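You operate a simulated robot arm through the tools that you are given. There is no shell and no other tool.

You are at the controls of a simulated two-armed robot. One attempt, no reset.

## Task
Dab glaze paste over the pinholes on the end bowl's rim and cure it under the lamp.
Fine: the timer is set; white dabber back; pull the lamp out by its handle, start it once, keep clear till it is off and cool, then push it back. Set down upright: white dabber. Where these are worked on the way, their far stop is far enough and under half their travel is too little: cure lamp. A coat counts when it lies all over at full strength: go over it till it gets no stronger.

Only the result counts: the job must be done as asked and must still hold three seconds after the hand-in. Knocking over, shifting, dropping, spilling or breaking anything else fails it.

## Robot
Two 7-joint arms with three-finger grippers on one trunk that stands fixed in place. Base frame: the origin is at the foot of the trunk, x ahead of it, y to its left, z up; the work surface is at about z = 850. Units: mm, degrees, N and s.
The left shoulder is at [70, 165, 1238], the right one opposite. With the tool pointing down near the work surface each hand reaches from about 340 to 860 mm from the base axis, measured 20 degrees to its own side. Payload 3.91 kg a hand.
The TCP of each hand is the grasp point between the finger pads, 30 mm short of the fingertips. In the tool frame z runs along the fingers and y along their closing line. The gripper opens to 116 mm; its body begins 73 mm behind the TCP.
Orientation is told as [roll, pitch, yaw] about the base's x, y, z axes, in that order, counted from this pose: with the fingers straight down and closing along the base's y, the tool's x points along the base's -x, its y along +y and its z along -z.

## Interface
- The arms move only by the tool apply_moves. It takes "left_plan", "right_plan" or both (then of equal length, played together; a hand with none holds still); each is a list of rows, each a list of 7 numbers: the shift along the tool's x, y, z in units of 30 mm (1.0 is 30 mm), then the turn, a rotation vector about the tool's x, y, z in units of 5 degrees (1.0 is 5 degrees), then the finger opening in mm, from 0 to 116. In form: [[dx, dy, dz, wx, wy, wz, grip], ...]. A call has 1 to 20 rows; each row shifts and turns the commanded pose from where the row before left it, along the tool's axes as they then stand. A call with a number of a shift or a turn outside -1 to 1 is refused whole. Rows are played at 5 a second. More than 50 mm and 8.6 degrees between two rows, or a gripper value outside its range, and nothing of the call is played. A pose out of reach is approached as far as the arm can. The call stops where the force on the tool passes 40 N (or 10 N more than at its start, if that is more) or the arm is blocked; 0.2 s more then pass. Each finger travels about 153 mm/s and halts on what it meets, pressing with about 37 N; the grip force reading is that of the motor and also rises with nothing between the fingers. The clock runs only during rows and for 0.2 s after the last one: add rows that do not move to give the fingers time. The reply holds the time, the measured pose of the TCP, the force on the tool along the base axes, the opening and the grip force, in the units named above and with some noise, with the torque about the TCP (base axes, N m) and any sound that the robot's microphone picked up.
- Cameras (640 x 400 px; columns grow to the right, rows downward): "scene" is now at [128.6, -41.1, 1556.7]; the picture's right is [-0.49, -0.87, 0.00], its down [-0.50, 0.28, -0.82] and it looks along [0.71, -0.40, -0.57] (base axes); focal length 352 px, centre (320, 200). "left" rides on the left gripper at [75, 17, -88] in its tool frame; the picture's right is [-0.22, 0.97, 0.00], its down [-0.70, -0.16, -0.70] and it looks along [-0.68, -0.16, 0.71] (tool axes); focal length 247 px, centre (320, 200). "right" rides on the right gripper at [52, 56, -88] in its tool frame; the picture's right is [-0.73, 0.68, 0.00], its down [-0.49, -0.52, -0.70] and it looks along [-0.48, -0.51, 0.71] (tool axes); focal length 247 px, centre (320, 200). There is no depth. A picture from a camera that has moved, and an enlarged one, comes with that camera's place and axes in the base frame and with its lens.
- capture(camera): a new picture of that camera. The clock stands still meanwhile.
- lift_body(by): slides the trunk up (or, below 0, down) by that many mm; the arms and the scene camera ride with it, the base frame stays. It gives what a move gives, with no picture.
- turn_head(pan, tilt): turns the head with the scene camera to pan (to the left, within 86 degrees either way) and tilt (down, from -29 to 69), counted from straight ahead of the robot. It gives what a move gives.
- inspect(camera, box): a new picture of the part [left, top, right, bottom] of that camera's present view, enlarged. The clock stands still meanwhile.
- hand_in(): hands the job in; it is judged then, once.

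Nothing tells you positions but the pictures and the camera data. Unless the task says otherwise, let go and move clear before handing in.

The tools are called after "Emit:" by a JSON object that holds its "api" and its "payload". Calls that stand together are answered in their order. apply_moves: Moves the arms, as the interface text tells. Its arguments: {"type":"object","properties":{"left_plan":{"type":"array","items":{"type":"array","items":{"type":"number"}}},"right_plan":{"type":"array","items":{"type":"array","items":{"type":"number"}}}},"required":[]} The other tools are called the same way: lift_body (by) moves the trunk up or down; turn_head (pan, tilt) turns the head that bears the scene camera; capture (camera) takes a picture; inspect (camera, box) takes an enlarged picture of a part of a camera's view; hand_in () hands the job in.

At the start:

```text
t: 0.0
left_ee_pos: [575.2, -44.5, 1293.1]
left_tool_rot: [-0.1, 0.0, 0.0]
left_contact_force: [0.3, -0.1, -0.1]
left_ft_torque: [0.02, 0.01, 0.02]
left_opening: 116.1
left_grasp_force: 0.1
right_ee_pos: [485.5, -478.5, 1263.3]
right_tool_rot: [0.0, 0.0, 0.0]
right_contact_force: [0.6, -0.4, -0.2]
right_ft_torque: [0.0, 0.0, 0.0]
right_opening: 115.8
right_grasp_force: 0.0
trunk travel left (down, up): [-775.0, 65.0]
head pan, tilt (commanded): [-29.3, 35.0]
```

scene: 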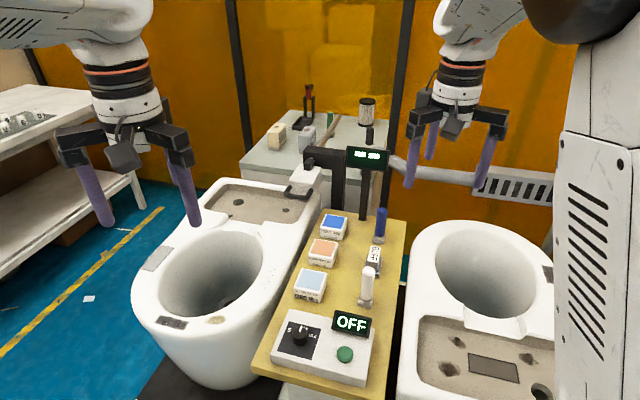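
right: 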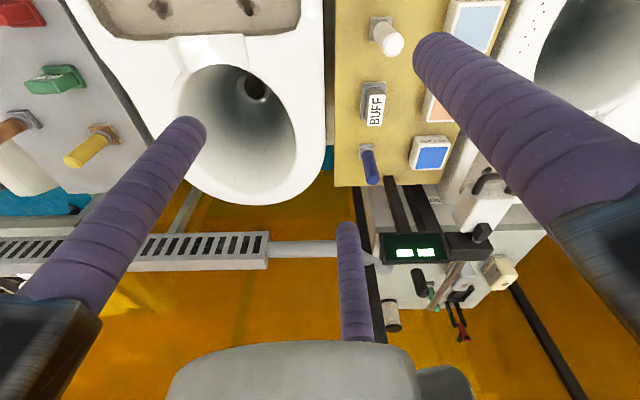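
left: 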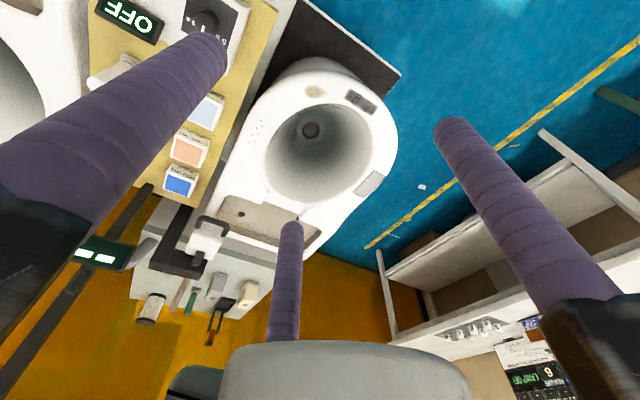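

I see two toilet bowls with a yellow bench between them that carries coloured pots, dabbers and a control box, plus a slatted lamp on an arm at the right. Before moving I'll look around more closely to find out which bowl is the "end" bowl and where the pinholes are.

Emit:
{"api": "inspect", "payload": {"camera": "scene", "box": [240, 180, 420, 400]}}

Emit:
{"api": "inspect", "payload": {"camera": "scene", "box": [390, 130, 570, 400]}}

Emit:
{"api": "inspect", "payload": {"camera": "scene", "box": [120, 170, 320, 390]}}

Emit:
{"api": "inspect", "payload": {"camera": "right", "box": [320, 0, 640, 200]}}

Emit:
{"api": "inspect", "payload": {"camera": "left", "box": [180, 40, 420, 260]}}

```text
1.82 times, centred on (330, 290) of scene
camera zoom: at [128.6, -41.1, 1556.7], right [-0.49, -0.87, 0.0], down [-0.5, 0.28, -0.82], along [0.71, -0.4, -0.57], focal length 640 px, centre (302, 36)
```

zoom: 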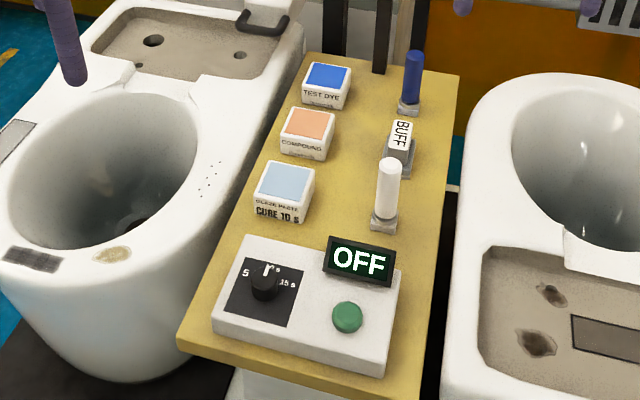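

```text
1.48 times, centred on (480, 265) of scene
camera zoom: at [128.6, -41.1, 1556.7], right [-0.49, -0.87, 0.0], down [-0.5, 0.28, -0.82], along [0.71, -0.4, -0.57], focal length 521 px, centre (83, 104)
```

zoom: 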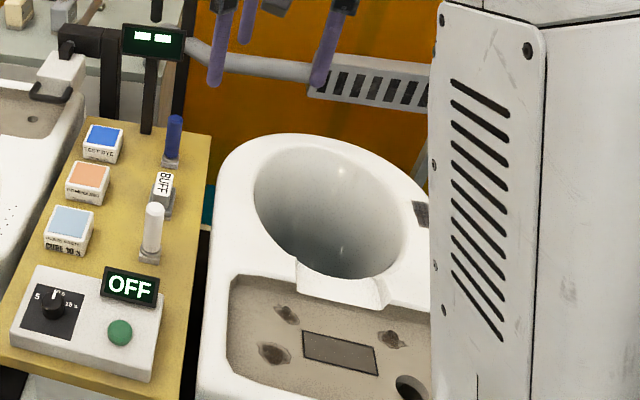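

```text
1.82 times, centred on (220, 280) of scene
camera zoom: at [128.6, -41.1, 1556.7], right [-0.49, -0.87, 0.0], down [-0.5, 0.28, -0.82], along [0.71, -0.4, -0.57], focal length 640 px, centre (502, 54)
```

zoom: 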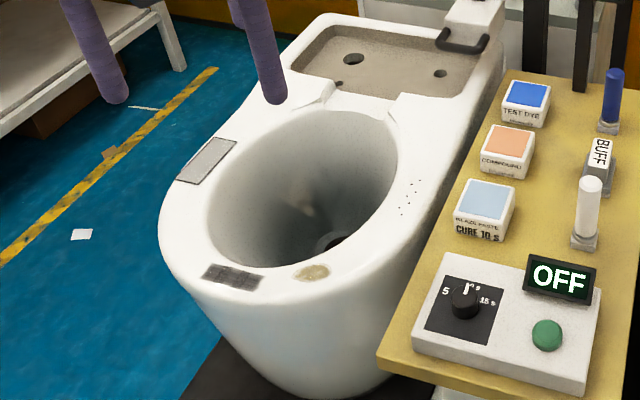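

```text
2.00 times, centred on (480, 100) of right
camera zoom: at [433.1, -422.0, 1351.0], right [0.73, 0.68, 0.0], down [0.49, -0.52, 0.7], along [0.48, -0.51, -0.71], focal length 494 px, centre (0, 400)
```

zoom: 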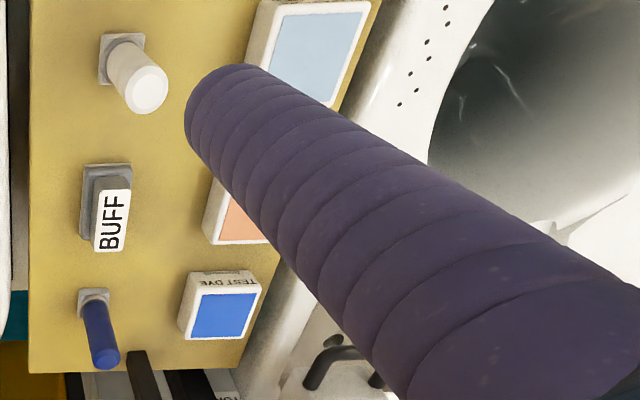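

```text
1.82 times, centred on (300, 150) of left
camera zoom: at [499.9, -28.7, 1380.0], right [0.22, 0.97, 0.0], down [0.7, -0.16, 0.7], along [0.68, -0.16, -0.71], focal length 449 px, centre (356, 291)
```

zoom: 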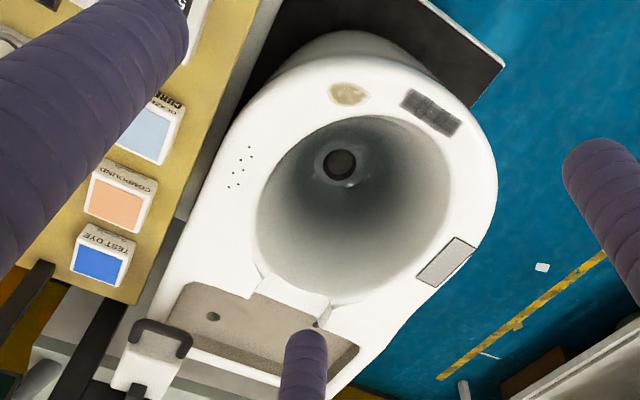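

The pinholes are on the left bowl's inner-right rim, and the light-blue pot is labelled GLAZE PASTE, CURE 10 S. Next I'll look closely at the lamp and its handle, the displays and the rest of the surroundings.

Emit:
{"api": "inspect", "payload": {"camera": "scene", "box": [260, 80, 420, 240]}}

Emit:
{"api": "inspect", "payload": {"camera": "right", "box": [330, 160, 570, 350]}}

Emit:
{"api": "inspect", "payload": {"camera": "left", "box": [60, 140, 300, 350]}}

Emit:
{"api": "inspect", "payload": {"camera": "scene", "box": [260, 300, 400, 400]}}

Emit:
{"api": "inspect", "payload": {"camera": "scene", "box": [280, 250, 400, 320]}}

Emit:
{"api": "inspect", "payload": {"camera": "left", "box": [420, 280, 640, 400]}}

Emit:
{"api": "inspect", "payload": {"camera": "right", "box": [0, 180, 400, 350]}}

```text
2.50 times, centred on (340, 160) of scene
camera zoom: at [128.6, -41.1, 1556.7], right [-0.49, -0.87, 0.0], down [-0.5, 0.28, -0.82], along [0.71, -0.4, -0.57], focal length 880 px, centre (270, 300)
```

zoom: 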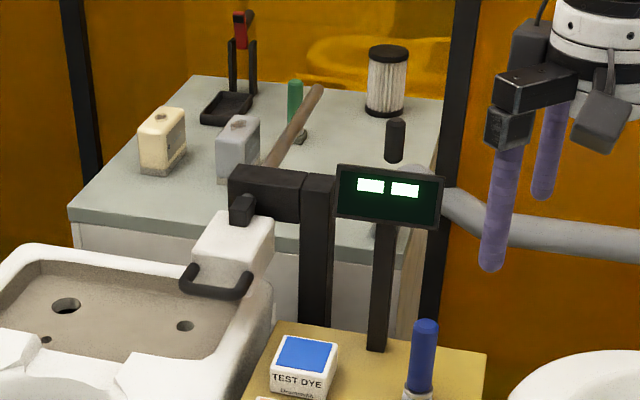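

```text
2.11 times, centred on (450, 255) of right
camera zoom: at [433.1, -422.0, 1351.0], right [0.73, 0.68, 0.0], down [0.49, -0.52, 0.7], along [0.48, -0.51, -0.71], focal length 520 px, centre (46, 84)
```

zoom: 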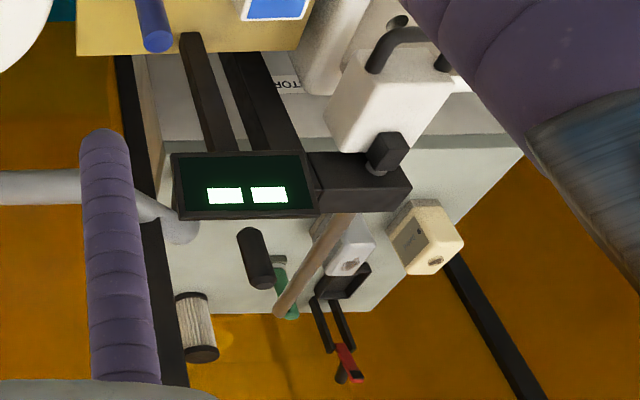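

```text
1.90 times, centred on (180, 245) of left
camera zoom: at [499.9, -28.7, 1380.0], right [0.22, 0.97, 0.0], down [0.7, -0.16, 0.7], along [0.68, -0.16, -0.71], focal length 470 px, centre (587, 114)
```

zoom: 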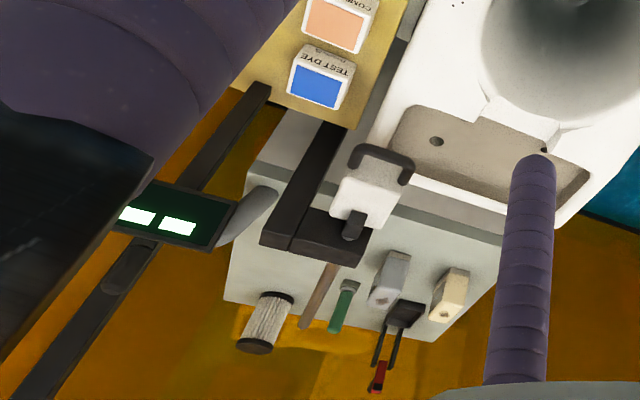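

```text
4.00 times, centred on (330, 350) of scene
camera zoom: at [128.6, -41.1, 1556.7], right [-0.49, -0.87, 0.0], down [-0.5, 0.28, -0.82], along [0.71, -0.4, -0.57], focal length 1408 px, centre (280, -400)
```

zoom: 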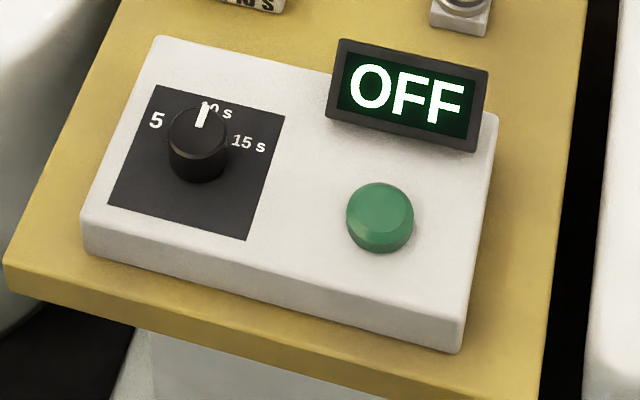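

```text
5.33 times, centred on (340, 285) of scene
camera zoom: at [128.6, -41.1, 1556.7], right [-0.49, -0.87, 0.0], down [-0.5, 0.28, -0.82], along [0.71, -0.4, -0.57], focal length 1877 px, centre (213, -253)
```

zoom: 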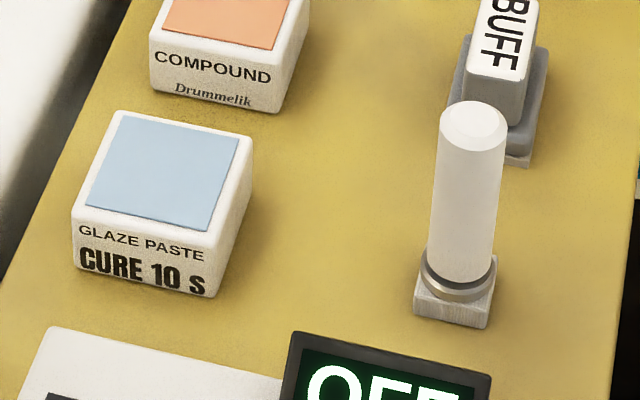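

```text
2.91 times, centred on (530, 340) of left
camera zoom: at [499.9, -28.7, 1380.0], right [0.22, 0.97, 0.0], down [0.7, -0.16, 0.7], along [0.68, -0.16, -0.71], focal length 718 px, centre (-291, -207)
```

zoom: 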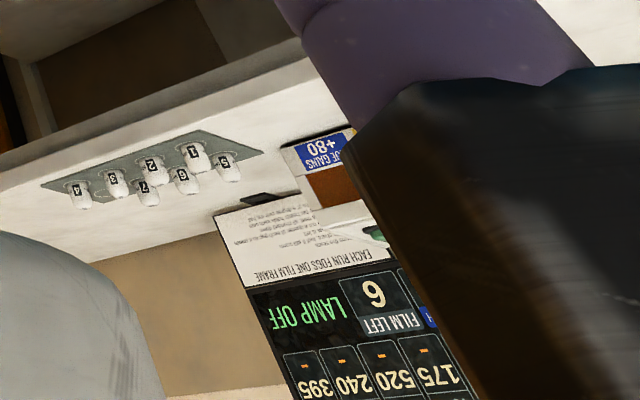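

```text
1.60 times, centred on (200, 265) of right
camera zoom: at [433.1, -422.0, 1351.0], right [0.73, 0.68, 0.0], down [0.49, -0.52, 0.7], along [0.48, -0.51, -0.71], focal length 395 px, centre (512, 96)
```

zoom: 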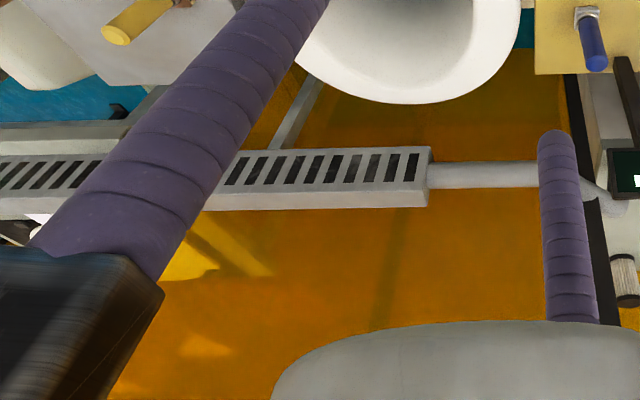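

There are other stations around the robot too. I'll pan the head to see the whole scene.

Emit:
{"api": "turn_head", "payload": {"pan": 45, "tilt": 35}}

Emit:
{"api": "capture", "payload": {"camera": "scene"}}

Emit:
{"api": "turn_head", "payload": {"pan": 0, "tilt": 45}}

Emit:
{"api": "capture", "payload": {"camera": "scene"}}

Emit:
{"api": "turn_head", "payload": {"pan": -75, "tilt": 40}}

Emit:
{"api": "capture", "payload": {"camera": "scene"}}

Emit:
{"api": "turn_head", "payload": {"pan": -35, "tilt": 50}}

Emit:
{"api": "capture", "payload": {"camera": "scene"}}

```text
t: 1.5
left_ee_pos: [575.5, -44.2, 1292.5]
left_tool_rot: [0.0, 0.0, -0.1]
left_contact_force: [0.7, 0.4, -1.5]
left_ft_torque: [0.05, 0.0, 0.01]
left_opening: 116.2
left_grasp_force: 0.1
right_ee_pos: [486.1, -478.6, 1263.8]
right_tool_rot: [0.0, -0.1, 0.0]
right_contact_force: [0.5, 0.8, 0.2]
right_ft_torque: [-0.02, 0.01, 0.01]
right_opening: 115.9
right_grasp_force: 0.1
trunk travel left (down, up): [-775.0, 65.0]
head pan, tilt (commanded): [45.0, 35.0]
```

```text
taken
camera scene: at [114.1, 64.2, 1556.7], right [0.71, -0.71, 0.0], down [-0.41, -0.41, -0.82], along [0.58, 0.58, -0.57], focal length 352 px, centre (320, 200)
```

scene: 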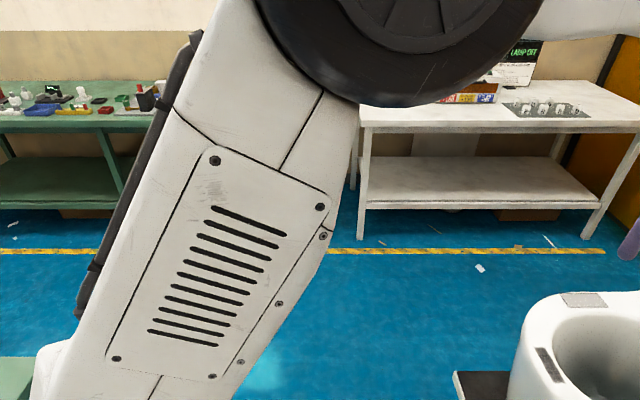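

```text
t: 2.6
left_ee_pos: [575.5, -43.9, 1291.4]
left_tool_rot: [0.0, 0.0, 0.0]
left_contact_force: [-0.4, -0.7, 0.7]
left_ft_torque: [-0.04, -0.01, 0.03]
left_opening: 115.9
left_grasp_force: 0.1
right_ee_pos: [485.8, -479.5, 1263.3]
right_tool_rot: [0.0, 0.0, 0.0]
right_contact_force: [-0.2, -0.4, 0.2]
right_ft_torque: [-0.01, 0.01, 0.0]
right_opening: 115.9
right_grasp_force: 0.1
trunk travel left (down, up): [-775.0, 65.0]
head pan, tilt (commanded): [0.0, 45.0]
```

```text
taken
camera scene: at [133.1, 2.1, 1541.9], right [0.0, -1.0, 0.0], down [-0.71, 0.0, -0.71], along [0.71, 0.0, -0.71], focal length 352 px, centre (320, 200)
```

scene: 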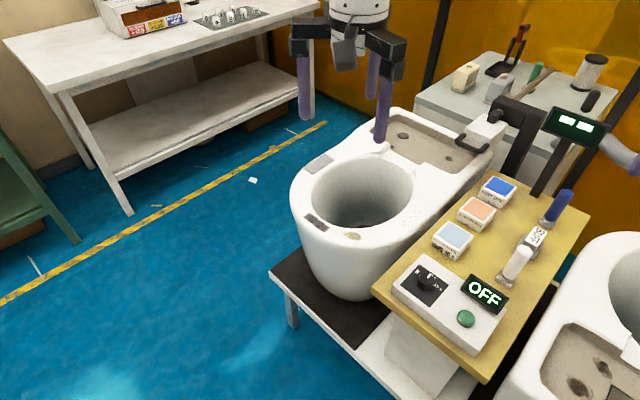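

```text
t: 4.0
left_ee_pos: [575.5, -43.9, 1292.0]
left_tool_rot: [0.1, 0.0, 0.1]
left_contact_force: [-0.6, 0.1, -0.6]
left_ft_torque: [0.02, 0.0, -0.02]
left_opening: 115.9
left_grasp_force: 0.1
right_ee_pos: [484.7, -479.8, 1263.3]
right_tool_rot: [0.0, 0.0, 0.0]
right_contact_force: [0.0, -0.5, -0.3]
right_ft_torque: [0.01, 0.02, 0.01]
right_opening: 116.2
right_grasp_force: 0.1
trunk travel left (down, up): [-775.0, 65.0]
head pan, tilt (commanded): [-75.0, 40.0]
```

```text
taken
camera scene: at [73.8, -80.1, 1549.1], right [-0.97, -0.26, 0.0], down [-0.17, 0.62, -0.77], along [0.2, -0.74, -0.64], focal length 352 px, centre (320, 200)
```

scene: 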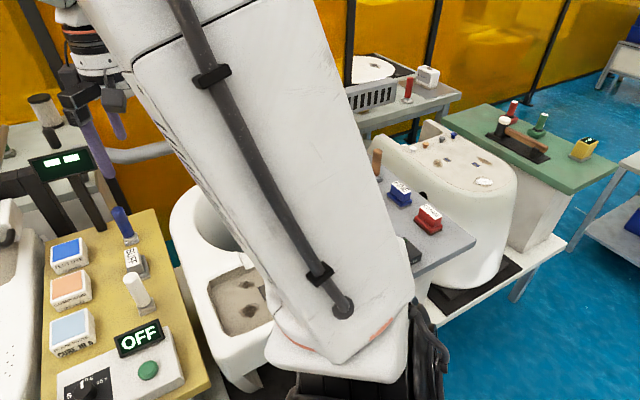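

```text
t: 5.1
left_ee_pos: [575.9, -44.9, 1292.3]
left_tool_rot: [-0.1, 0.0, 0.1]
left_contact_force: [0.2, 0.1, -0.3]
left_ft_torque: [0.0, 0.02, 0.02]
left_opening: 116.0
left_grasp_force: 0.2
right_ee_pos: [485.8, -478.6, 1264.1]
right_tool_rot: [0.0, 0.0, 0.0]
right_contact_force: [-0.7, -0.8, -0.2]
right_ft_torque: [-0.01, 0.02, 0.01]
right_opening: 115.8
right_grasp_force: 0.1
trunk travel left (down, up): [-775.0, 65.0]
head pan, tilt (commanded): [-35.0, 50.0]
```

```text
taken
camera scene: at [114.8, -42.3, 1535.0], right [-0.57, -0.82, 0.0], down [-0.63, 0.44, -0.64], along [0.53, -0.37, -0.77], focal length 352 px, centre (320, 200)
```

scene: 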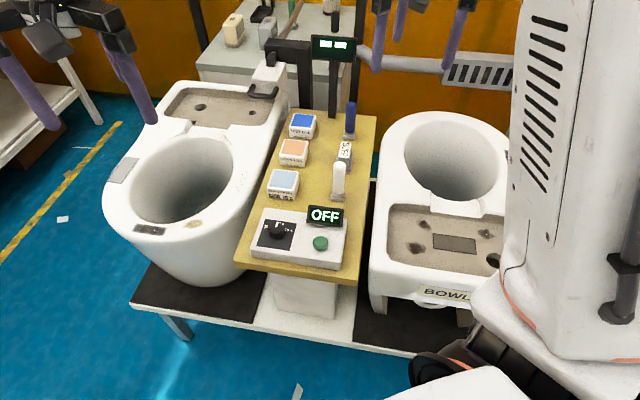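

Three bowls in a row: the left one with a pinhole cluster, the middle one labelled "BOWL…", and one at far right lying differently. I'll zoom on the labels to confirm which is the "end bowl".

Emit:
{"api": "inspect", "payload": {"camera": "scene", "box": [360, 230, 520, 330]}}

Emit:
{"api": "inspect", "payload": {"camera": "scene", "box": [160, 30, 370, 160]}}

Emit:
{"api": "inspect", "payload": {"camera": "scene", "box": [230, 180, 370, 280]}}

Emit:
{"api": "turn_head", "payload": {"pan": -86, "tilt": 35}}

Emit:
{"api": "capture", "payload": {"camera": "scene"}}

Emit:
{"api": "inspect", "payload": {"camera": "scene", "box": [300, 60, 560, 300]}}

```text
4.00 times, centred on (440, 280) of scene
camera zoom: at [114.8, -42.3, 1535.0], right [-0.57, -0.82, 0.0], down [-0.63, 0.44, -0.64], along [0.53, -0.37, -0.77], focal length 1408 px, centre (-160, -120)
```

zoom: 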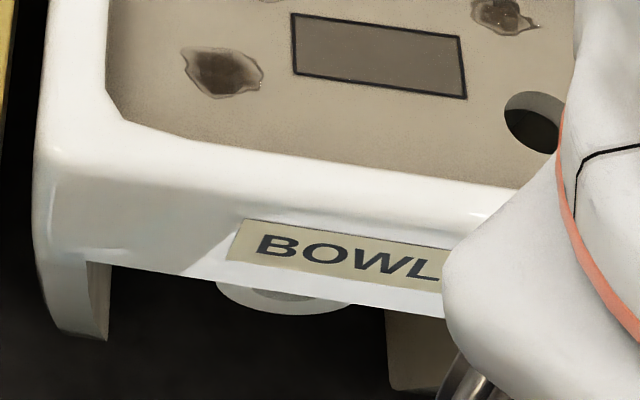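

```text
3.05 times, centred on (265, 95) of scene
camera zoom: at [114.8, -42.3, 1535.0], right [-0.57, -0.82, 0.0], down [-0.63, 0.44, -0.64], along [0.53, -0.37, -0.77], focal length 1073 px, centre (488, 520)
```

zoom: 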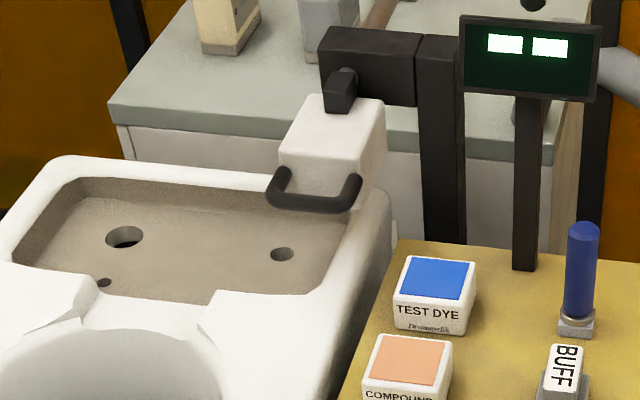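

```text
4.00 times, centred on (300, 230) of scene
camera zoom: at [114.8, -42.3, 1535.0], right [-0.57, -0.82, 0.0], down [-0.63, 0.44, -0.64], along [0.53, -0.37, -0.77], focal length 1408 px, centre (400, 80)
```

zoom: 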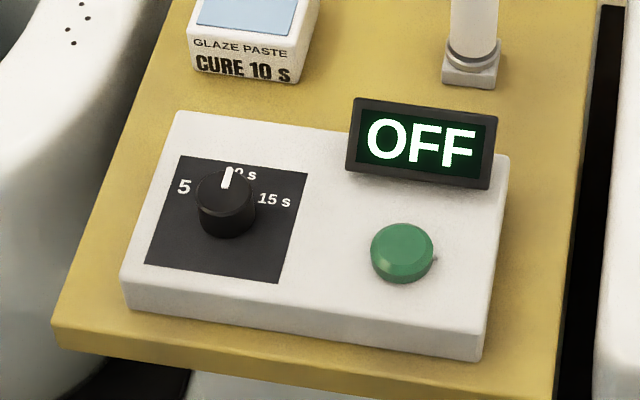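

```text
t: 6.3
left_ee_pos: [575.1, -44.4, 1293.3]
left_tool_rot: [0.1, 0.0, 0.1]
left_contact_force: [0.2, -0.4, 0.0]
left_ft_torque: [0.01, -0.03, -0.02]
left_opening: 115.8
left_grasp_force: 0.1
right_ee_pos: [487.3, -478.8, 1263.8]
right_tool_rot: [0.1, 0.0, 0.1]
right_contact_force: [-0.3, -0.6, -0.6]
right_ft_torque: [0.01, 0.0, -0.03]
right_opening: 116.0
right_grasp_force: 0.2
trunk travel left (down, up): [-775.0, 65.0]
head pan, tilt (commanded): [-85.9, 35.0]
```

```text
taken
camera scene: at [58.1, -85.9, 1556.7], right [-1.0, -0.07, 0.0], down [-0.04, 0.57, -0.82], along [0.06, -0.82, -0.57], focal length 352 px, centre (320, 200)
```

scene: 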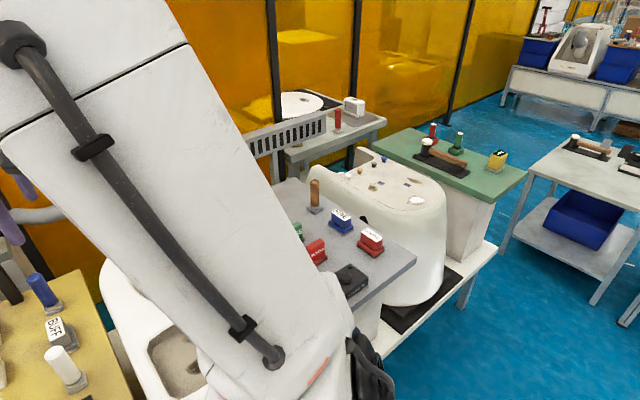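

```text
1.67 times, centred on (430, 180) of scene
camera zoom: at [58.1, -85.9, 1556.7], right [-1.0, -0.07, 0.0], down [-0.04, 0.57, -0.82], along [0.06, -0.82, -0.57], focal length 587 px, centre (137, 233)
```

zoom: 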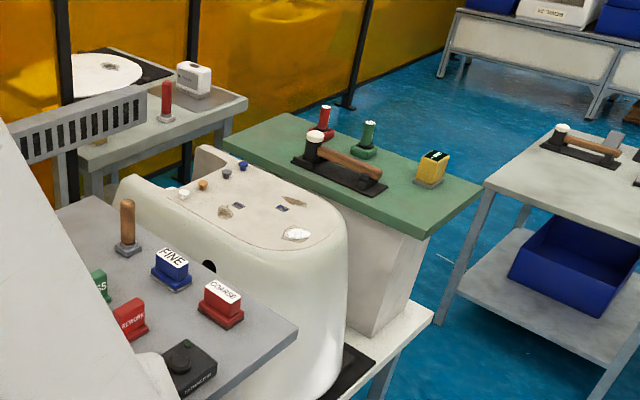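

The left bowl is the one with the pinholes at about (742, -235, 870), the white dabber is near (567, -415) and the lamp handle is near (904, -445, 955). I'll point the head at the lamp area and zoom in on the details.

Emit:
{"api": "turn_head", "payload": {"pan": -28, "tilt": 40}}

Emit:
{"api": "capture", "payload": {"camera": "scene"}}

Emit:
{"api": "inspect", "payload": {"camera": "scene", "box": [260, 90, 420, 190]}}

Emit:
{"api": "inspect", "payload": {"camera": "scene", "box": [200, 200, 280, 250]}}

Emit:
{"api": "inspect", "payload": {"camera": "scene", "box": [320, 100, 400, 150]}}

```text
t: 7.6
left_ee_pos: [575.7, -45.5, 1291.8]
left_tool_rot: [0.0, -0.1, 0.0]
left_contact_force: [-0.5, 0.3, -1.0]
left_ft_torque: [0.0, -0.01, 0.0]
left_opening: 115.8
left_grasp_force: 0.0
right_ee_pos: [485.9, -479.0, 1263.2]
right_tool_rot: [0.0, 0.0, 0.0]
right_contact_force: [-0.6, -0.4, 0.2]
right_ft_torque: [0.0, 0.01, 0.0]
right_opening: 115.8
right_grasp_force: 0.0
trunk travel left (down, up): [-775.0, 65.0]
head pan, tilt (commanded): [-28.0, 40.0]
```

```text
taken
camera scene: at [126.8, -38.0, 1549.1], right [-0.47, -0.88, 0.0], down [-0.57, 0.3, -0.77], along [0.68, -0.36, -0.64], focal length 352 px, centre (320, 200)
```

scene: 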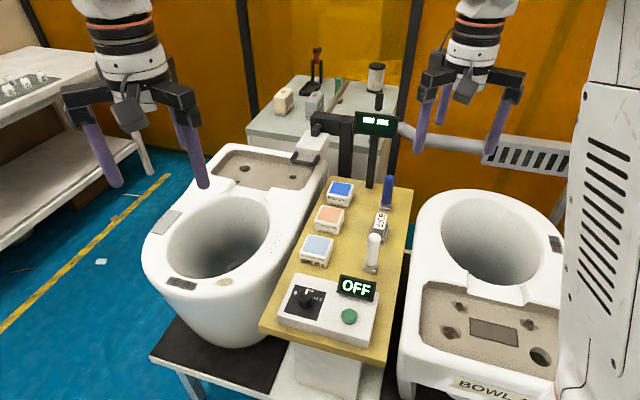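

```text
4.00 times, centred on (340, 140) of scene
camera zoom: at [126.8, -38.0, 1549.1], right [-0.47, -0.88, 0.0], down [-0.57, 0.3, -0.77], along [0.68, -0.36, -0.64], focal length 1408 px, centre (240, 440)
```

zoom: 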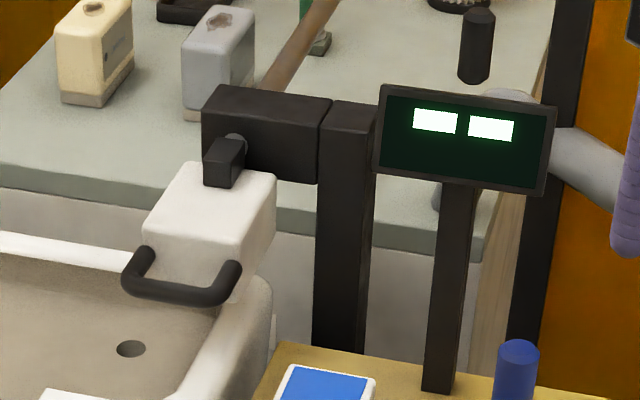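

```text
8.00 times, centred on (240, 225) of scene
camera zoom: at [126.8, -38.0, 1549.1], right [-0.47, -0.88, 0.0], down [-0.57, 0.3, -0.77], along [0.68, -0.36, -0.64], focal length 2815 px, centre (960, 0)
```

zoom: 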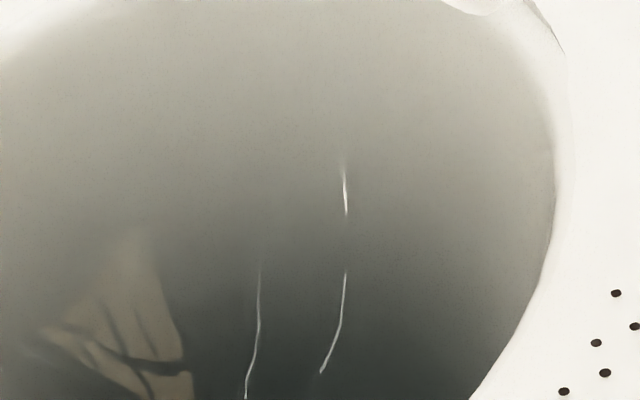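

```text
8.00 times, centred on (360, 125) of scene
camera zoom: at [126.8, -38.0, 1549.1], right [-0.47, -0.88, 0.0], down [-0.57, 0.3, -0.77], along [0.68, -0.36, -0.64], focal length 2815 px, centre (0, 800)
```

zoom: 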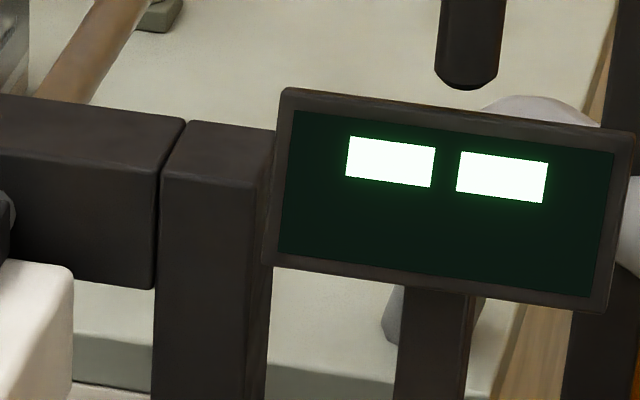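

The lamp head hangs on a dark boom with a U-shaped handle facing the robot. Now I'll zoom in on the pinholes, dabber and pots for accurate positions.

Emit:
{"api": "inspect", "payload": {"camera": "scene", "box": [250, 210, 330, 260]}}

Emit:
{"api": "inspect", "payload": {"camera": "scene", "box": [340, 220, 420, 280]}}

Emit:
{"api": "inspect", "payload": {"camera": "scene", "box": [290, 225, 370, 275]}}

Emit:
{"api": "inspect", "payload": {"camera": "left", "box": [240, 100, 340, 160]}}

Emit:
{"api": "inspect", "payload": {"camera": "right", "box": [340, 10, 440, 80]}}

Emit:
{"api": "inspect", "payload": {"camera": "right", "box": [440, 0, 580, 80]}}

```text
8.00 times, centred on (290, 235) of scene
camera zoom: at [126.8, -38.0, 1549.1], right [-0.47, -0.88, 0.0], down [-0.57, 0.3, -0.77], along [0.68, -0.36, -0.64], focal length 2815 px, centre (560, -80)
```

zoom: 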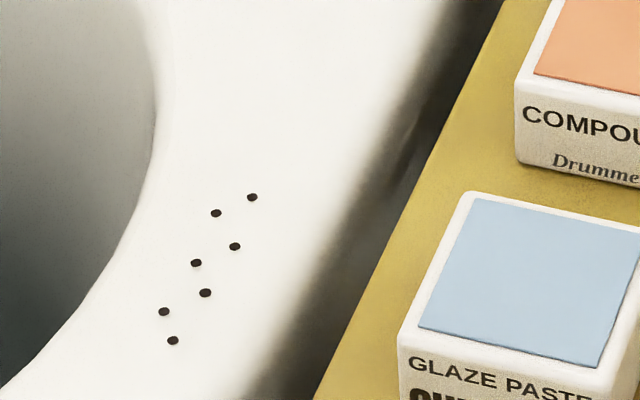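

```text
6.67 times, centred on (380, 250) of scene
camera zoom: at [126.8, -38.0, 1549.1], right [-0.47, -0.88, 0.0], down [-0.57, 0.3, -0.77], along [0.68, -0.36, -0.64], focal length 2346 px, centre (-80, -133)
```

zoom: 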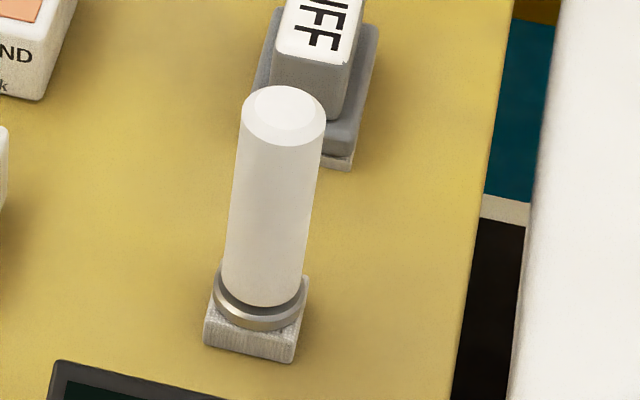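

```text
8.00 times, centred on (330, 250) of scene
camera zoom: at [126.8, -38.0, 1549.1], right [-0.47, -0.88, 0.0], down [-0.57, 0.3, -0.77], along [0.68, -0.36, -0.64], focal length 2815 px, centre (240, -200)
```

zoom: 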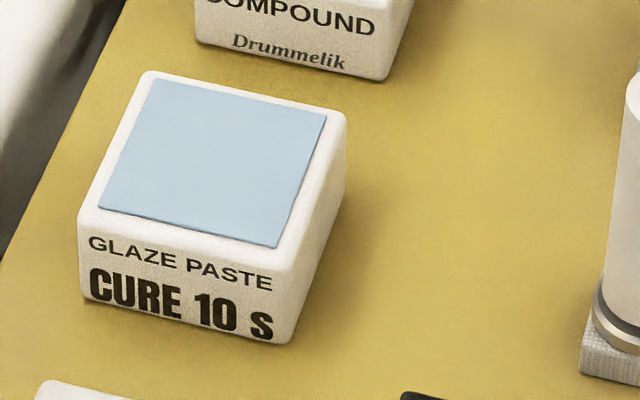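

```text
6.40 times, centred on (290, 130) of left
camera zoom: at [499.9, -28.7, 1380.0], right [0.22, 0.97, 0.0], down [0.7, -0.16, 0.7], along [0.68, -0.16, -0.71], focal length 1581 px, centre (512, 648)
```

zoom: 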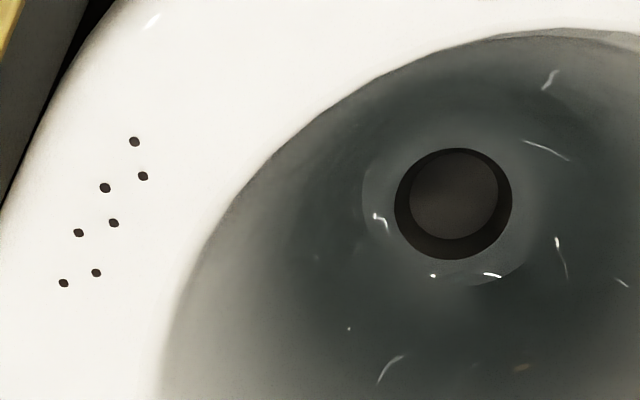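

```text
5.71 times, centred on (390, 45) of right
camera zoom: at [433.0, -422.0, 1351.0], right [0.73, 0.68, 0.0], down [0.49, -0.52, 0.7], along [0.48, -0.51, -0.71], focal length 1411 px, centre (-80, 1086)
```

zoom: 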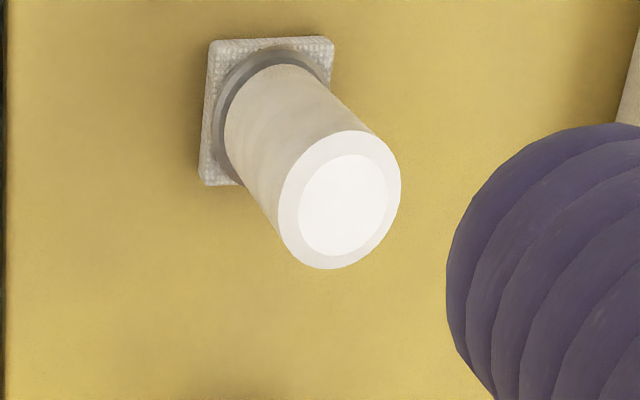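

```text
4.57 times, centred on (510, 40) of right
camera zoom: at [433.0, -422.0, 1351.0], right [0.73, 0.68, 0.0], down [0.49, -0.52, 0.7], along [0.48, -0.51, -0.71], focal length 1129 px, centre (-549, 931)
```

zoom: 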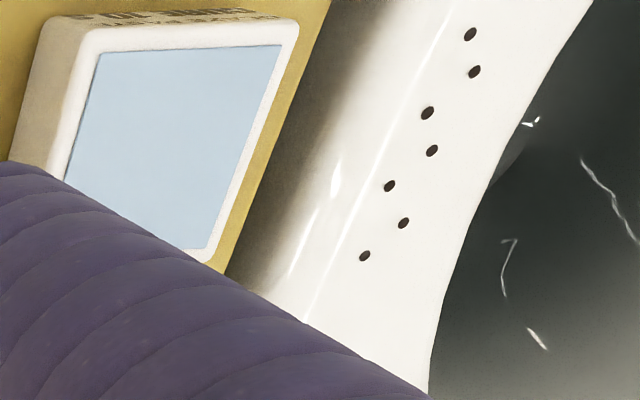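

The dabber has a square textured pad about 36 mm wide at its foot and stands at about (566, -416). Its handle is about 30 mm thick with the top near z ≈ 969. I'll swing the left arm aside and bring the right hand above the dabber.

Emit:
{"api": "apply_moves", "payload": {"left_plan": [[0, 1, 0, 0, 0, 0, 116], [0, 1, 0, 0, 0, 0, 116], [0, 1, 0, 0, 0, 0, 116], [0, 1, 0, 0, 0, 0, 116], [0, 1, 0, 0, 0, 0, 116], [0, 1, 0, 0, 0, 0, 116]], "right_plan": [[-0.447, 0.347, 0.85, 0, 0, 0, 80], [-0.447, 0.347, 0.85, 0, 0, 0, 80], [-0.447, 0.347, 0.85, 0, 0, 0, 80], [-0.447, 0.347, 0.85, 0, 0, 0, 80], [-0.447, 0.347, 0.85, 0, 0, 0, 80], [-0.447, 0.347, 0.85, 0, 0, 0, 80]]}}

Emit:
{"api": "capture", "payload": {"camera": "right"}}

Emit:
{"api": "capture", "payload": {"camera": "scene"}}

Emit:
{"api": "capture", "payload": {"camera": "left"}}

```text
t: 9.0
left_ee_pos: [576.2, 136.3, 1291.6]
left_tool_rot: [0.0, 0.0, -0.2]
left_contact_force: [0.0, -0.3, 0.3]
left_ft_torque: [-0.02, 0.0, 0.02]
left_opening: 115.8
left_grasp_force: 0.0
right_ee_pos: [567.8, -416.8, 1109.8]
right_tool_rot: [-0.1, 0.0, 0.0]
right_contact_force: [1.0, 0.0, 0.1]
right_ft_torque: [-0.04, 0.03, 0.02]
right_opening: 80.0
right_grasp_force: 0.1
trunk travel left (down, up): [-775.0, 65.0]
head pan, tilt (commanded): [-28.0, 40.0]
```

```text
taken
camera right: at [514.8, -359.0, 1197.9], right [0.73, 0.68, 0.0], down [0.49, -0.52, 0.7], along [0.48, -0.51, -0.71], focal length 247 px, centre (320, 200)
```

right: 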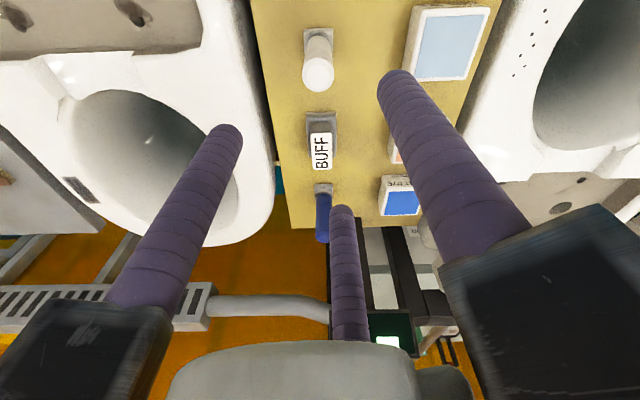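

```text
taken
camera scene: at [128.3, -36.9, 1549.1], right [-0.47, -0.88, 0.0], down [-0.57, 0.3, -0.77], along [0.68, -0.36, -0.64], focal length 352 px, centre (320, 200)
```

scene: 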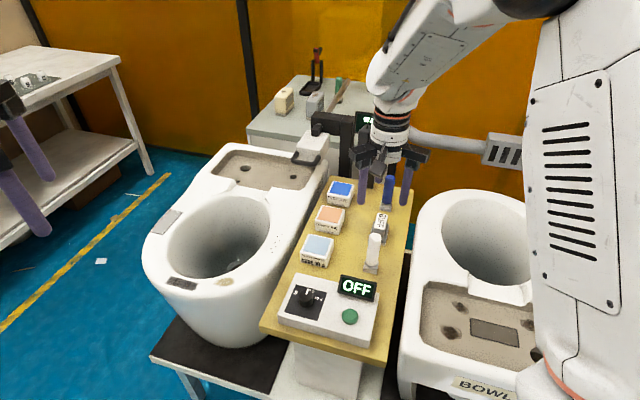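

```text
taken
camera left: at [501.2, 152.0, 1379.0], right [0.23, 0.97, 0.0], down [0.7, -0.16, 0.7], along [0.68, -0.16, -0.72], focal length 247 px, centre (320, 200)
```

left: 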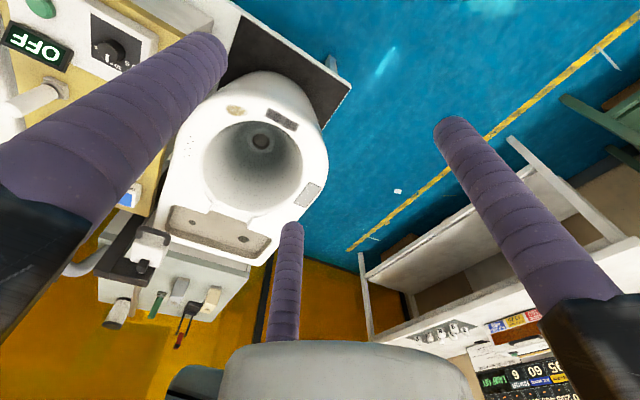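

The right hand is above the dabber. I'll zoom in the right wrist view to measure the offset.

Emit:
{"api": "inspect", "payload": {"camera": "right", "box": [280, 10, 360, 110]}}

Emit:
{"api": "inspect", "payload": {"camera": "scene", "box": [330, 130, 430, 290]}}

```text
4.00 times, centred on (320, 60) of right
camera zoom: at [514.8, -359.0, 1197.9], right [0.73, 0.68, 0.0], down [0.49, -0.52, 0.7], along [0.48, -0.51, -0.71], focal length 988 px, centre (320, 760)
```

zoom: 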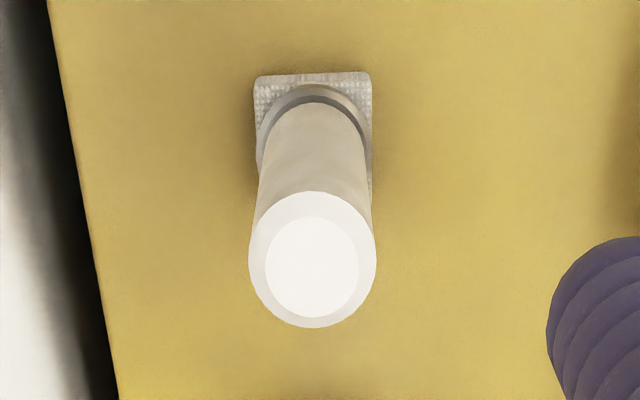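

```text
2.50 times, centred on (380, 210) of scene
camera zoom: at [128.3, -36.9, 1549.1], right [-0.47, -0.88, 0.0], down [-0.57, 0.3, -0.77], along [0.68, -0.36, -0.64], focal length 880 px, centre (170, 175)
```

zoom: 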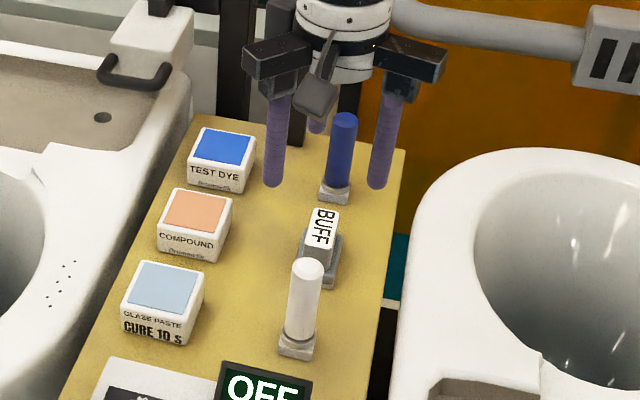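

The dabber is measured at (563.5, -414), top z ≈ 966, handle Ø28 mm. I'll correct the hand, descend to a TCP height of 925 and close.

Emit:
{"api": "apply_moves", "payload": {"right_plan": [[0.143, 0.087, 0.9, 0, 0, 0, 80], [0, 0, 0.9, 0, 0, 0, 80], [0, 0, 0.9, 0, 0, 0, 80], [0, 0, 0.9, 0, 0, 0, 80], [0, 0, 0.9, 0, 0, 0, 80], [0, 0, 0.9, 0, 0, 0, 80], [0, 0, 0.77, 0, 0, 0, 80], [0, 0, 0, 0, 0, 0, 80]]}}

Emit:
{"api": "capture", "payload": {"camera": "right"}}

Emit:
{"api": "capture", "payload": {"camera": "scene"}}

```text
t: 10.8
left_ee_pos: [575.4, 135.1, 1293.2]
left_tool_rot: [-0.1, 0.0, 0.1]
left_contact_force: [-0.6, 0.6, -0.1]
left_ft_torque: [0.01, -0.02, 0.0]
left_opening: 115.7
left_grasp_force: 0.2
right_ee_pos: [562.0, -413.8, 926.2]
right_tool_rot: [0.0, 0.0, 0.1]
right_contact_force: [0.4, 0.2, 0.0]
right_ft_torque: [0.0, 0.01, 0.01]
right_opening: 80.0
right_grasp_force: 0.0
trunk travel left (down, up): [-775.0, 65.0]
head pan, tilt (commanded): [-28.0, 40.0]
```

```text
taken
camera right: at [509.5, -356.3, 1013.4], right [0.73, 0.68, 0.0], down [0.49, -0.52, 0.7], along [0.48, -0.51, -0.71], focal length 247 px, centre (320, 200)
```

right: 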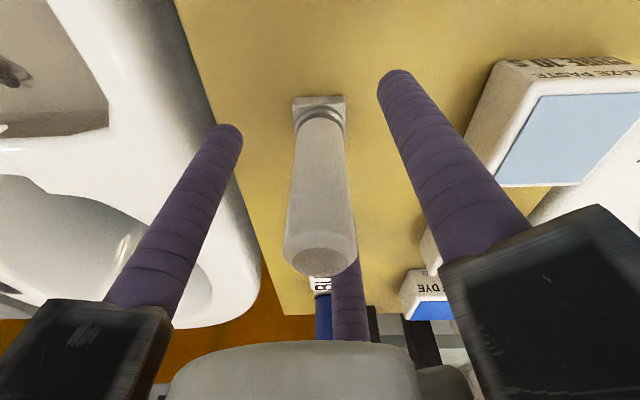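

```text
taken
camera scene: at [126.4, -37.6, 1549.2], right [-0.47, -0.88, 0.0], down [-0.57, 0.3, -0.77], along [0.68, -0.36, -0.64], focal length 352 px, centre (320, 200)
```

scene: 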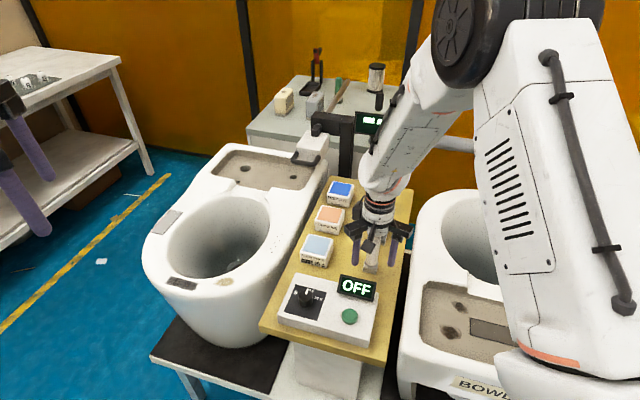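

The dabber is centred between the fingers. I'll close on it now.

Emit:
{"api": "apply_moves", "payload": {"right_plan": [[0, 0, 0, 0, 0, 0, 50], [0, 0, 0, 0, 0, 0, 36], [0, 0, 0, 0, 0, 0, 20], [0, 0, 0, 0, 0, 0, 10], [0, 0, 0, 0, 0, 0, 10]]}}

Emit:
{"api": "capture", "payload": {"camera": "right"}}

```text
t: 12.0
left_ee_pos: [574.5, 135.5, 1292.7]
left_tool_rot: [0.0, 0.0, -0.1]
left_contact_force: [0.3, -0.5, 0.5]
left_ft_torque: [-0.03, -0.01, 0.0]
left_opening: 115.9
left_grasp_force: 0.0
right_ee_pos: [562.0, -414.0, 926.9]
right_tool_rot: [-0.1, -0.1, 0.1]
right_contact_force: [0.1, 0.1, 0.2]
right_ft_torque: [0.0, -0.02, -0.01]
right_opening: 27.2
right_grasp_force: 37.4
trunk travel left (down, up): [-775.0, 65.0]
head pan, tilt (commanded): [-28.0, 40.0]
```

```text
taken
camera right: at [509.7, -356.5, 1013.4], right [0.73, 0.68, 0.0], down [0.49, -0.52, 0.7], along [0.48, -0.51, -0.71], focal length 247 px, centre (320, 200)
```

right: 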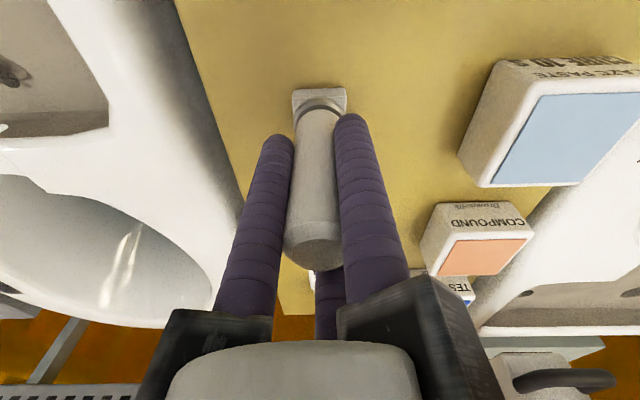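

The dabber is gripped at 27 mm. I'll lift it and move it over the glaze paste pot.

Emit:
{"api": "apply_moves", "payload": {"right_plan": [[0, 0, -0.5, 0, 0, 0, 10], [0, 0, -1, 0, 0, 0, 10], [0, 0, -1, 0, 0, 0, 10], [0, 0, -1, 0, 0, 0, 10], [0, 0, -0.5, 0, 0, 0, 10], [-0.85, 0.81, 0, 0, 0, 0, 10], [-0.85, 0.81, 0, 0, 0, 0, 10], [-0.85, 0.81, 0, 0, 0, 0, 10], [-0.85, 0.81, 0, 0, 0, 0, 10], [0, 0, 0, 0, 0, 0, 10]]}}

Emit:
{"api": "capture", "payload": {"camera": "right"}}

Emit:
{"api": "capture", "payload": {"camera": "scene"}}

```text
t: 14.2
left_ee_pos: [575.4, 134.9, 1292.3]
left_tool_rot: [0.0, 0.0, 0.1]
left_contact_force: [-0.3, -0.4, 0.0]
left_ft_torque: [0.02, -0.02, -0.04]
left_opening: 116.2
left_grasp_force: 0.1
right_ee_pos: [664.6, -317.7, 1044.6]
right_tool_rot: [0.0, 0.0, 0.0]
right_contact_force: [0.2, -0.1, -0.6]
right_ft_torque: [0.0, -0.02, 0.01]
right_opening: 27.0
right_grasp_force: 37.2
trunk travel left (down, up): [-775.0, 65.0]
head pan, tilt (commanded): [-28.0, 40.0]
```

```text
taken
camera right: at [612.2, -260.1, 1132.7], right [0.73, 0.68, 0.0], down [0.49, -0.52, 0.7], along [0.48, -0.51, -0.71], focal length 247 px, centre (320, 200)
```

right: 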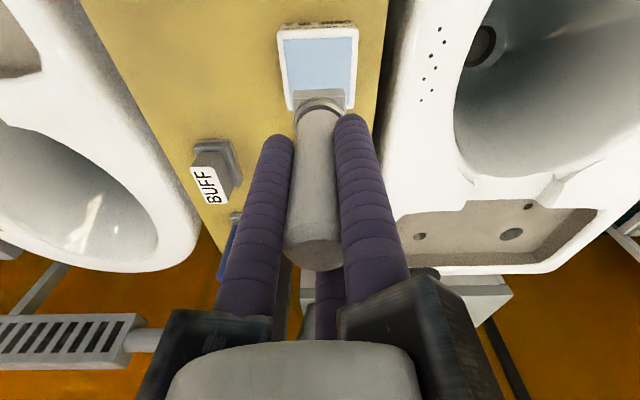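

```text
taken
camera scene: at [126.4, -38.6, 1549.2], right [-0.47, -0.88, 0.0], down [-0.57, 0.3, -0.77], along [0.68, -0.36, -0.64], focal length 352 px, centre (320, 200)
```

scene: 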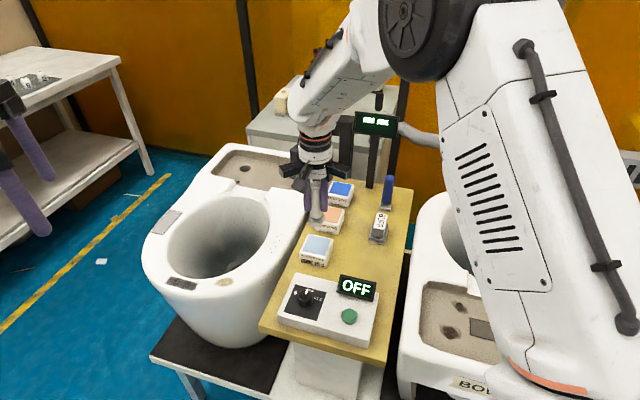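

I'll zoom in to fix the pot and pinhole positions from this viewpoint.

Emit:
{"api": "inspect", "payload": {"camera": "right", "box": [270, 10, 390, 110]}}

Emit:
{"api": "inspect", "payload": {"camera": "right", "box": [390, 10, 490, 120]}}

```text
4.00 times, centred on (330, 60) of right
camera zoom: at [612.2, -260.1, 1132.7], right [0.73, 0.68, 0.0], down [0.49, -0.52, 0.7], along [0.48, -0.51, -0.71], focal length 988 px, centre (280, 760)
```

zoom: 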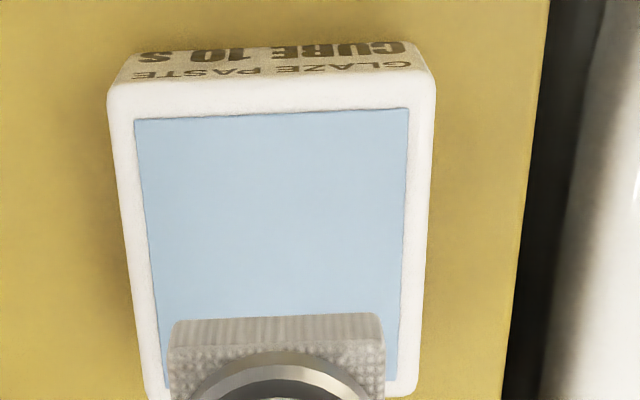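

```text
3.64 times, centred on (440, 65) of right
camera zoom: at [612.2, -260.1, 1132.7], right [0.73, 0.68, 0.0], down [0.49, -0.52, 0.7], along [0.48, -0.51, -0.71], focal length 898 px, centre (-116, 691)
```

zoom: 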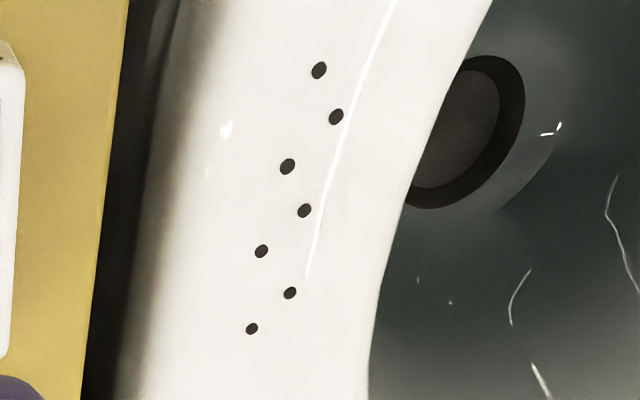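

The pad is aligned with the paste panel, whose centre is about (663, -316). I'll lower it toward the paste.

Emit:
{"api": "apply_moves", "payload": {"right_plan": [[0.06, 0.06, 0.8, 0, 0, 0, 10], [0, 0, 0.8, 0, 0, 0, 10], [0, 0, 0.5, 0, 0, 0, 10], [0, 0, 0.1, 0, 0, 0, 10], [0, 0, 0, 0, 0, 0, 10]]}}

Emit:
{"api": "capture", "payload": {"camera": "right"}}

Emit:
{"api": "capture", "payload": {"camera": "scene"}}

```text
t: 15.4
left_ee_pos: [576.5, 135.3, 1292.1]
left_tool_rot: [0.0, 0.1, 0.0]
left_contact_force: [0.6, 1.0, 0.1]
left_ft_torque: [-0.02, 0.02, -0.03]
left_opening: 116.0
left_grasp_force: 0.1
right_ee_pos: [663.9, -315.1, 980.1]
right_tool_rot: [0.0, 0.1, -0.1]
right_contact_force: [0.6, -0.5, -2.5]
right_ft_torque: [0.04, 0.01, 0.02]
right_opening: 27.2
right_grasp_force: 37.1
trunk travel left (down, up): [-775.0, 65.0]
head pan, tilt (commanded): [-28.0, 40.0]
```

```text
taken
camera right: at [610.2, -258.2, 1066.8], right [0.73, 0.68, 0.0], down [0.49, -0.52, 0.7], along [0.48, -0.51, -0.71], focal length 247 px, centre (320, 200)
```

right: 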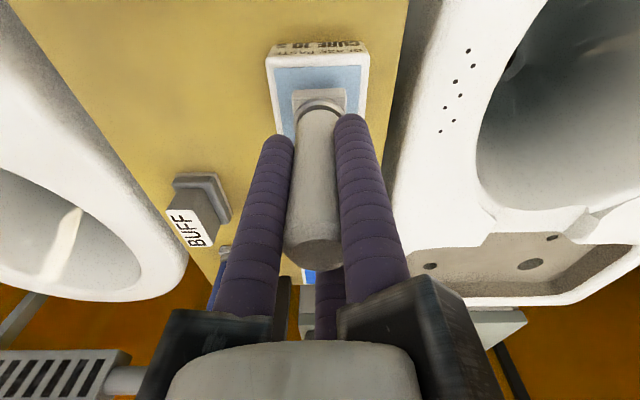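

```text
taken
camera scene: at [127.0, -38.1, 1549.1], right [-0.47, -0.88, 0.0], down [-0.57, 0.3, -0.77], along [0.68, -0.36, -0.64], focal length 352 px, centre (320, 200)
```

scene: 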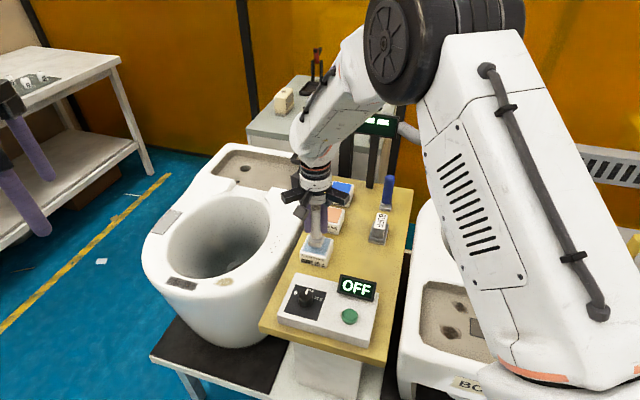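

Not clearly touching yet. I'll step down gently.

Emit:
{"api": "apply_moves", "payload": {"right_plan": [[0, 0, 0.08, 0, 0, 0, 10], [0, 0, 0.08, 0, 0, 0, 10], [0, 0, 0, 0, 0, 0, 10]]}}

```text
t: 16.2
left_ee_pos: [575.6, 135.1, 1291.9]
left_tool_rot: [0.0, -0.1, 0.0]
left_contact_force: [-0.4, -0.2, 0.0]
left_ft_torque: [-0.03, 0.06, -0.01]
left_opening: 116.1
left_grasp_force: 0.1
right_ee_pos: [663.3, -315.5, 974.3]
right_tool_rot: [0.0, 0.0, -0.1]
right_contact_force: [0.5, 0.0, -1.4]
right_ft_torque: [-0.01, -0.04, 0.02]
right_opening: 27.1
right_grasp_force: 36.9
trunk travel left (down, up): [-775.0, 65.0]
head pan, tilt (commanded): [-28.0, 40.0]
```

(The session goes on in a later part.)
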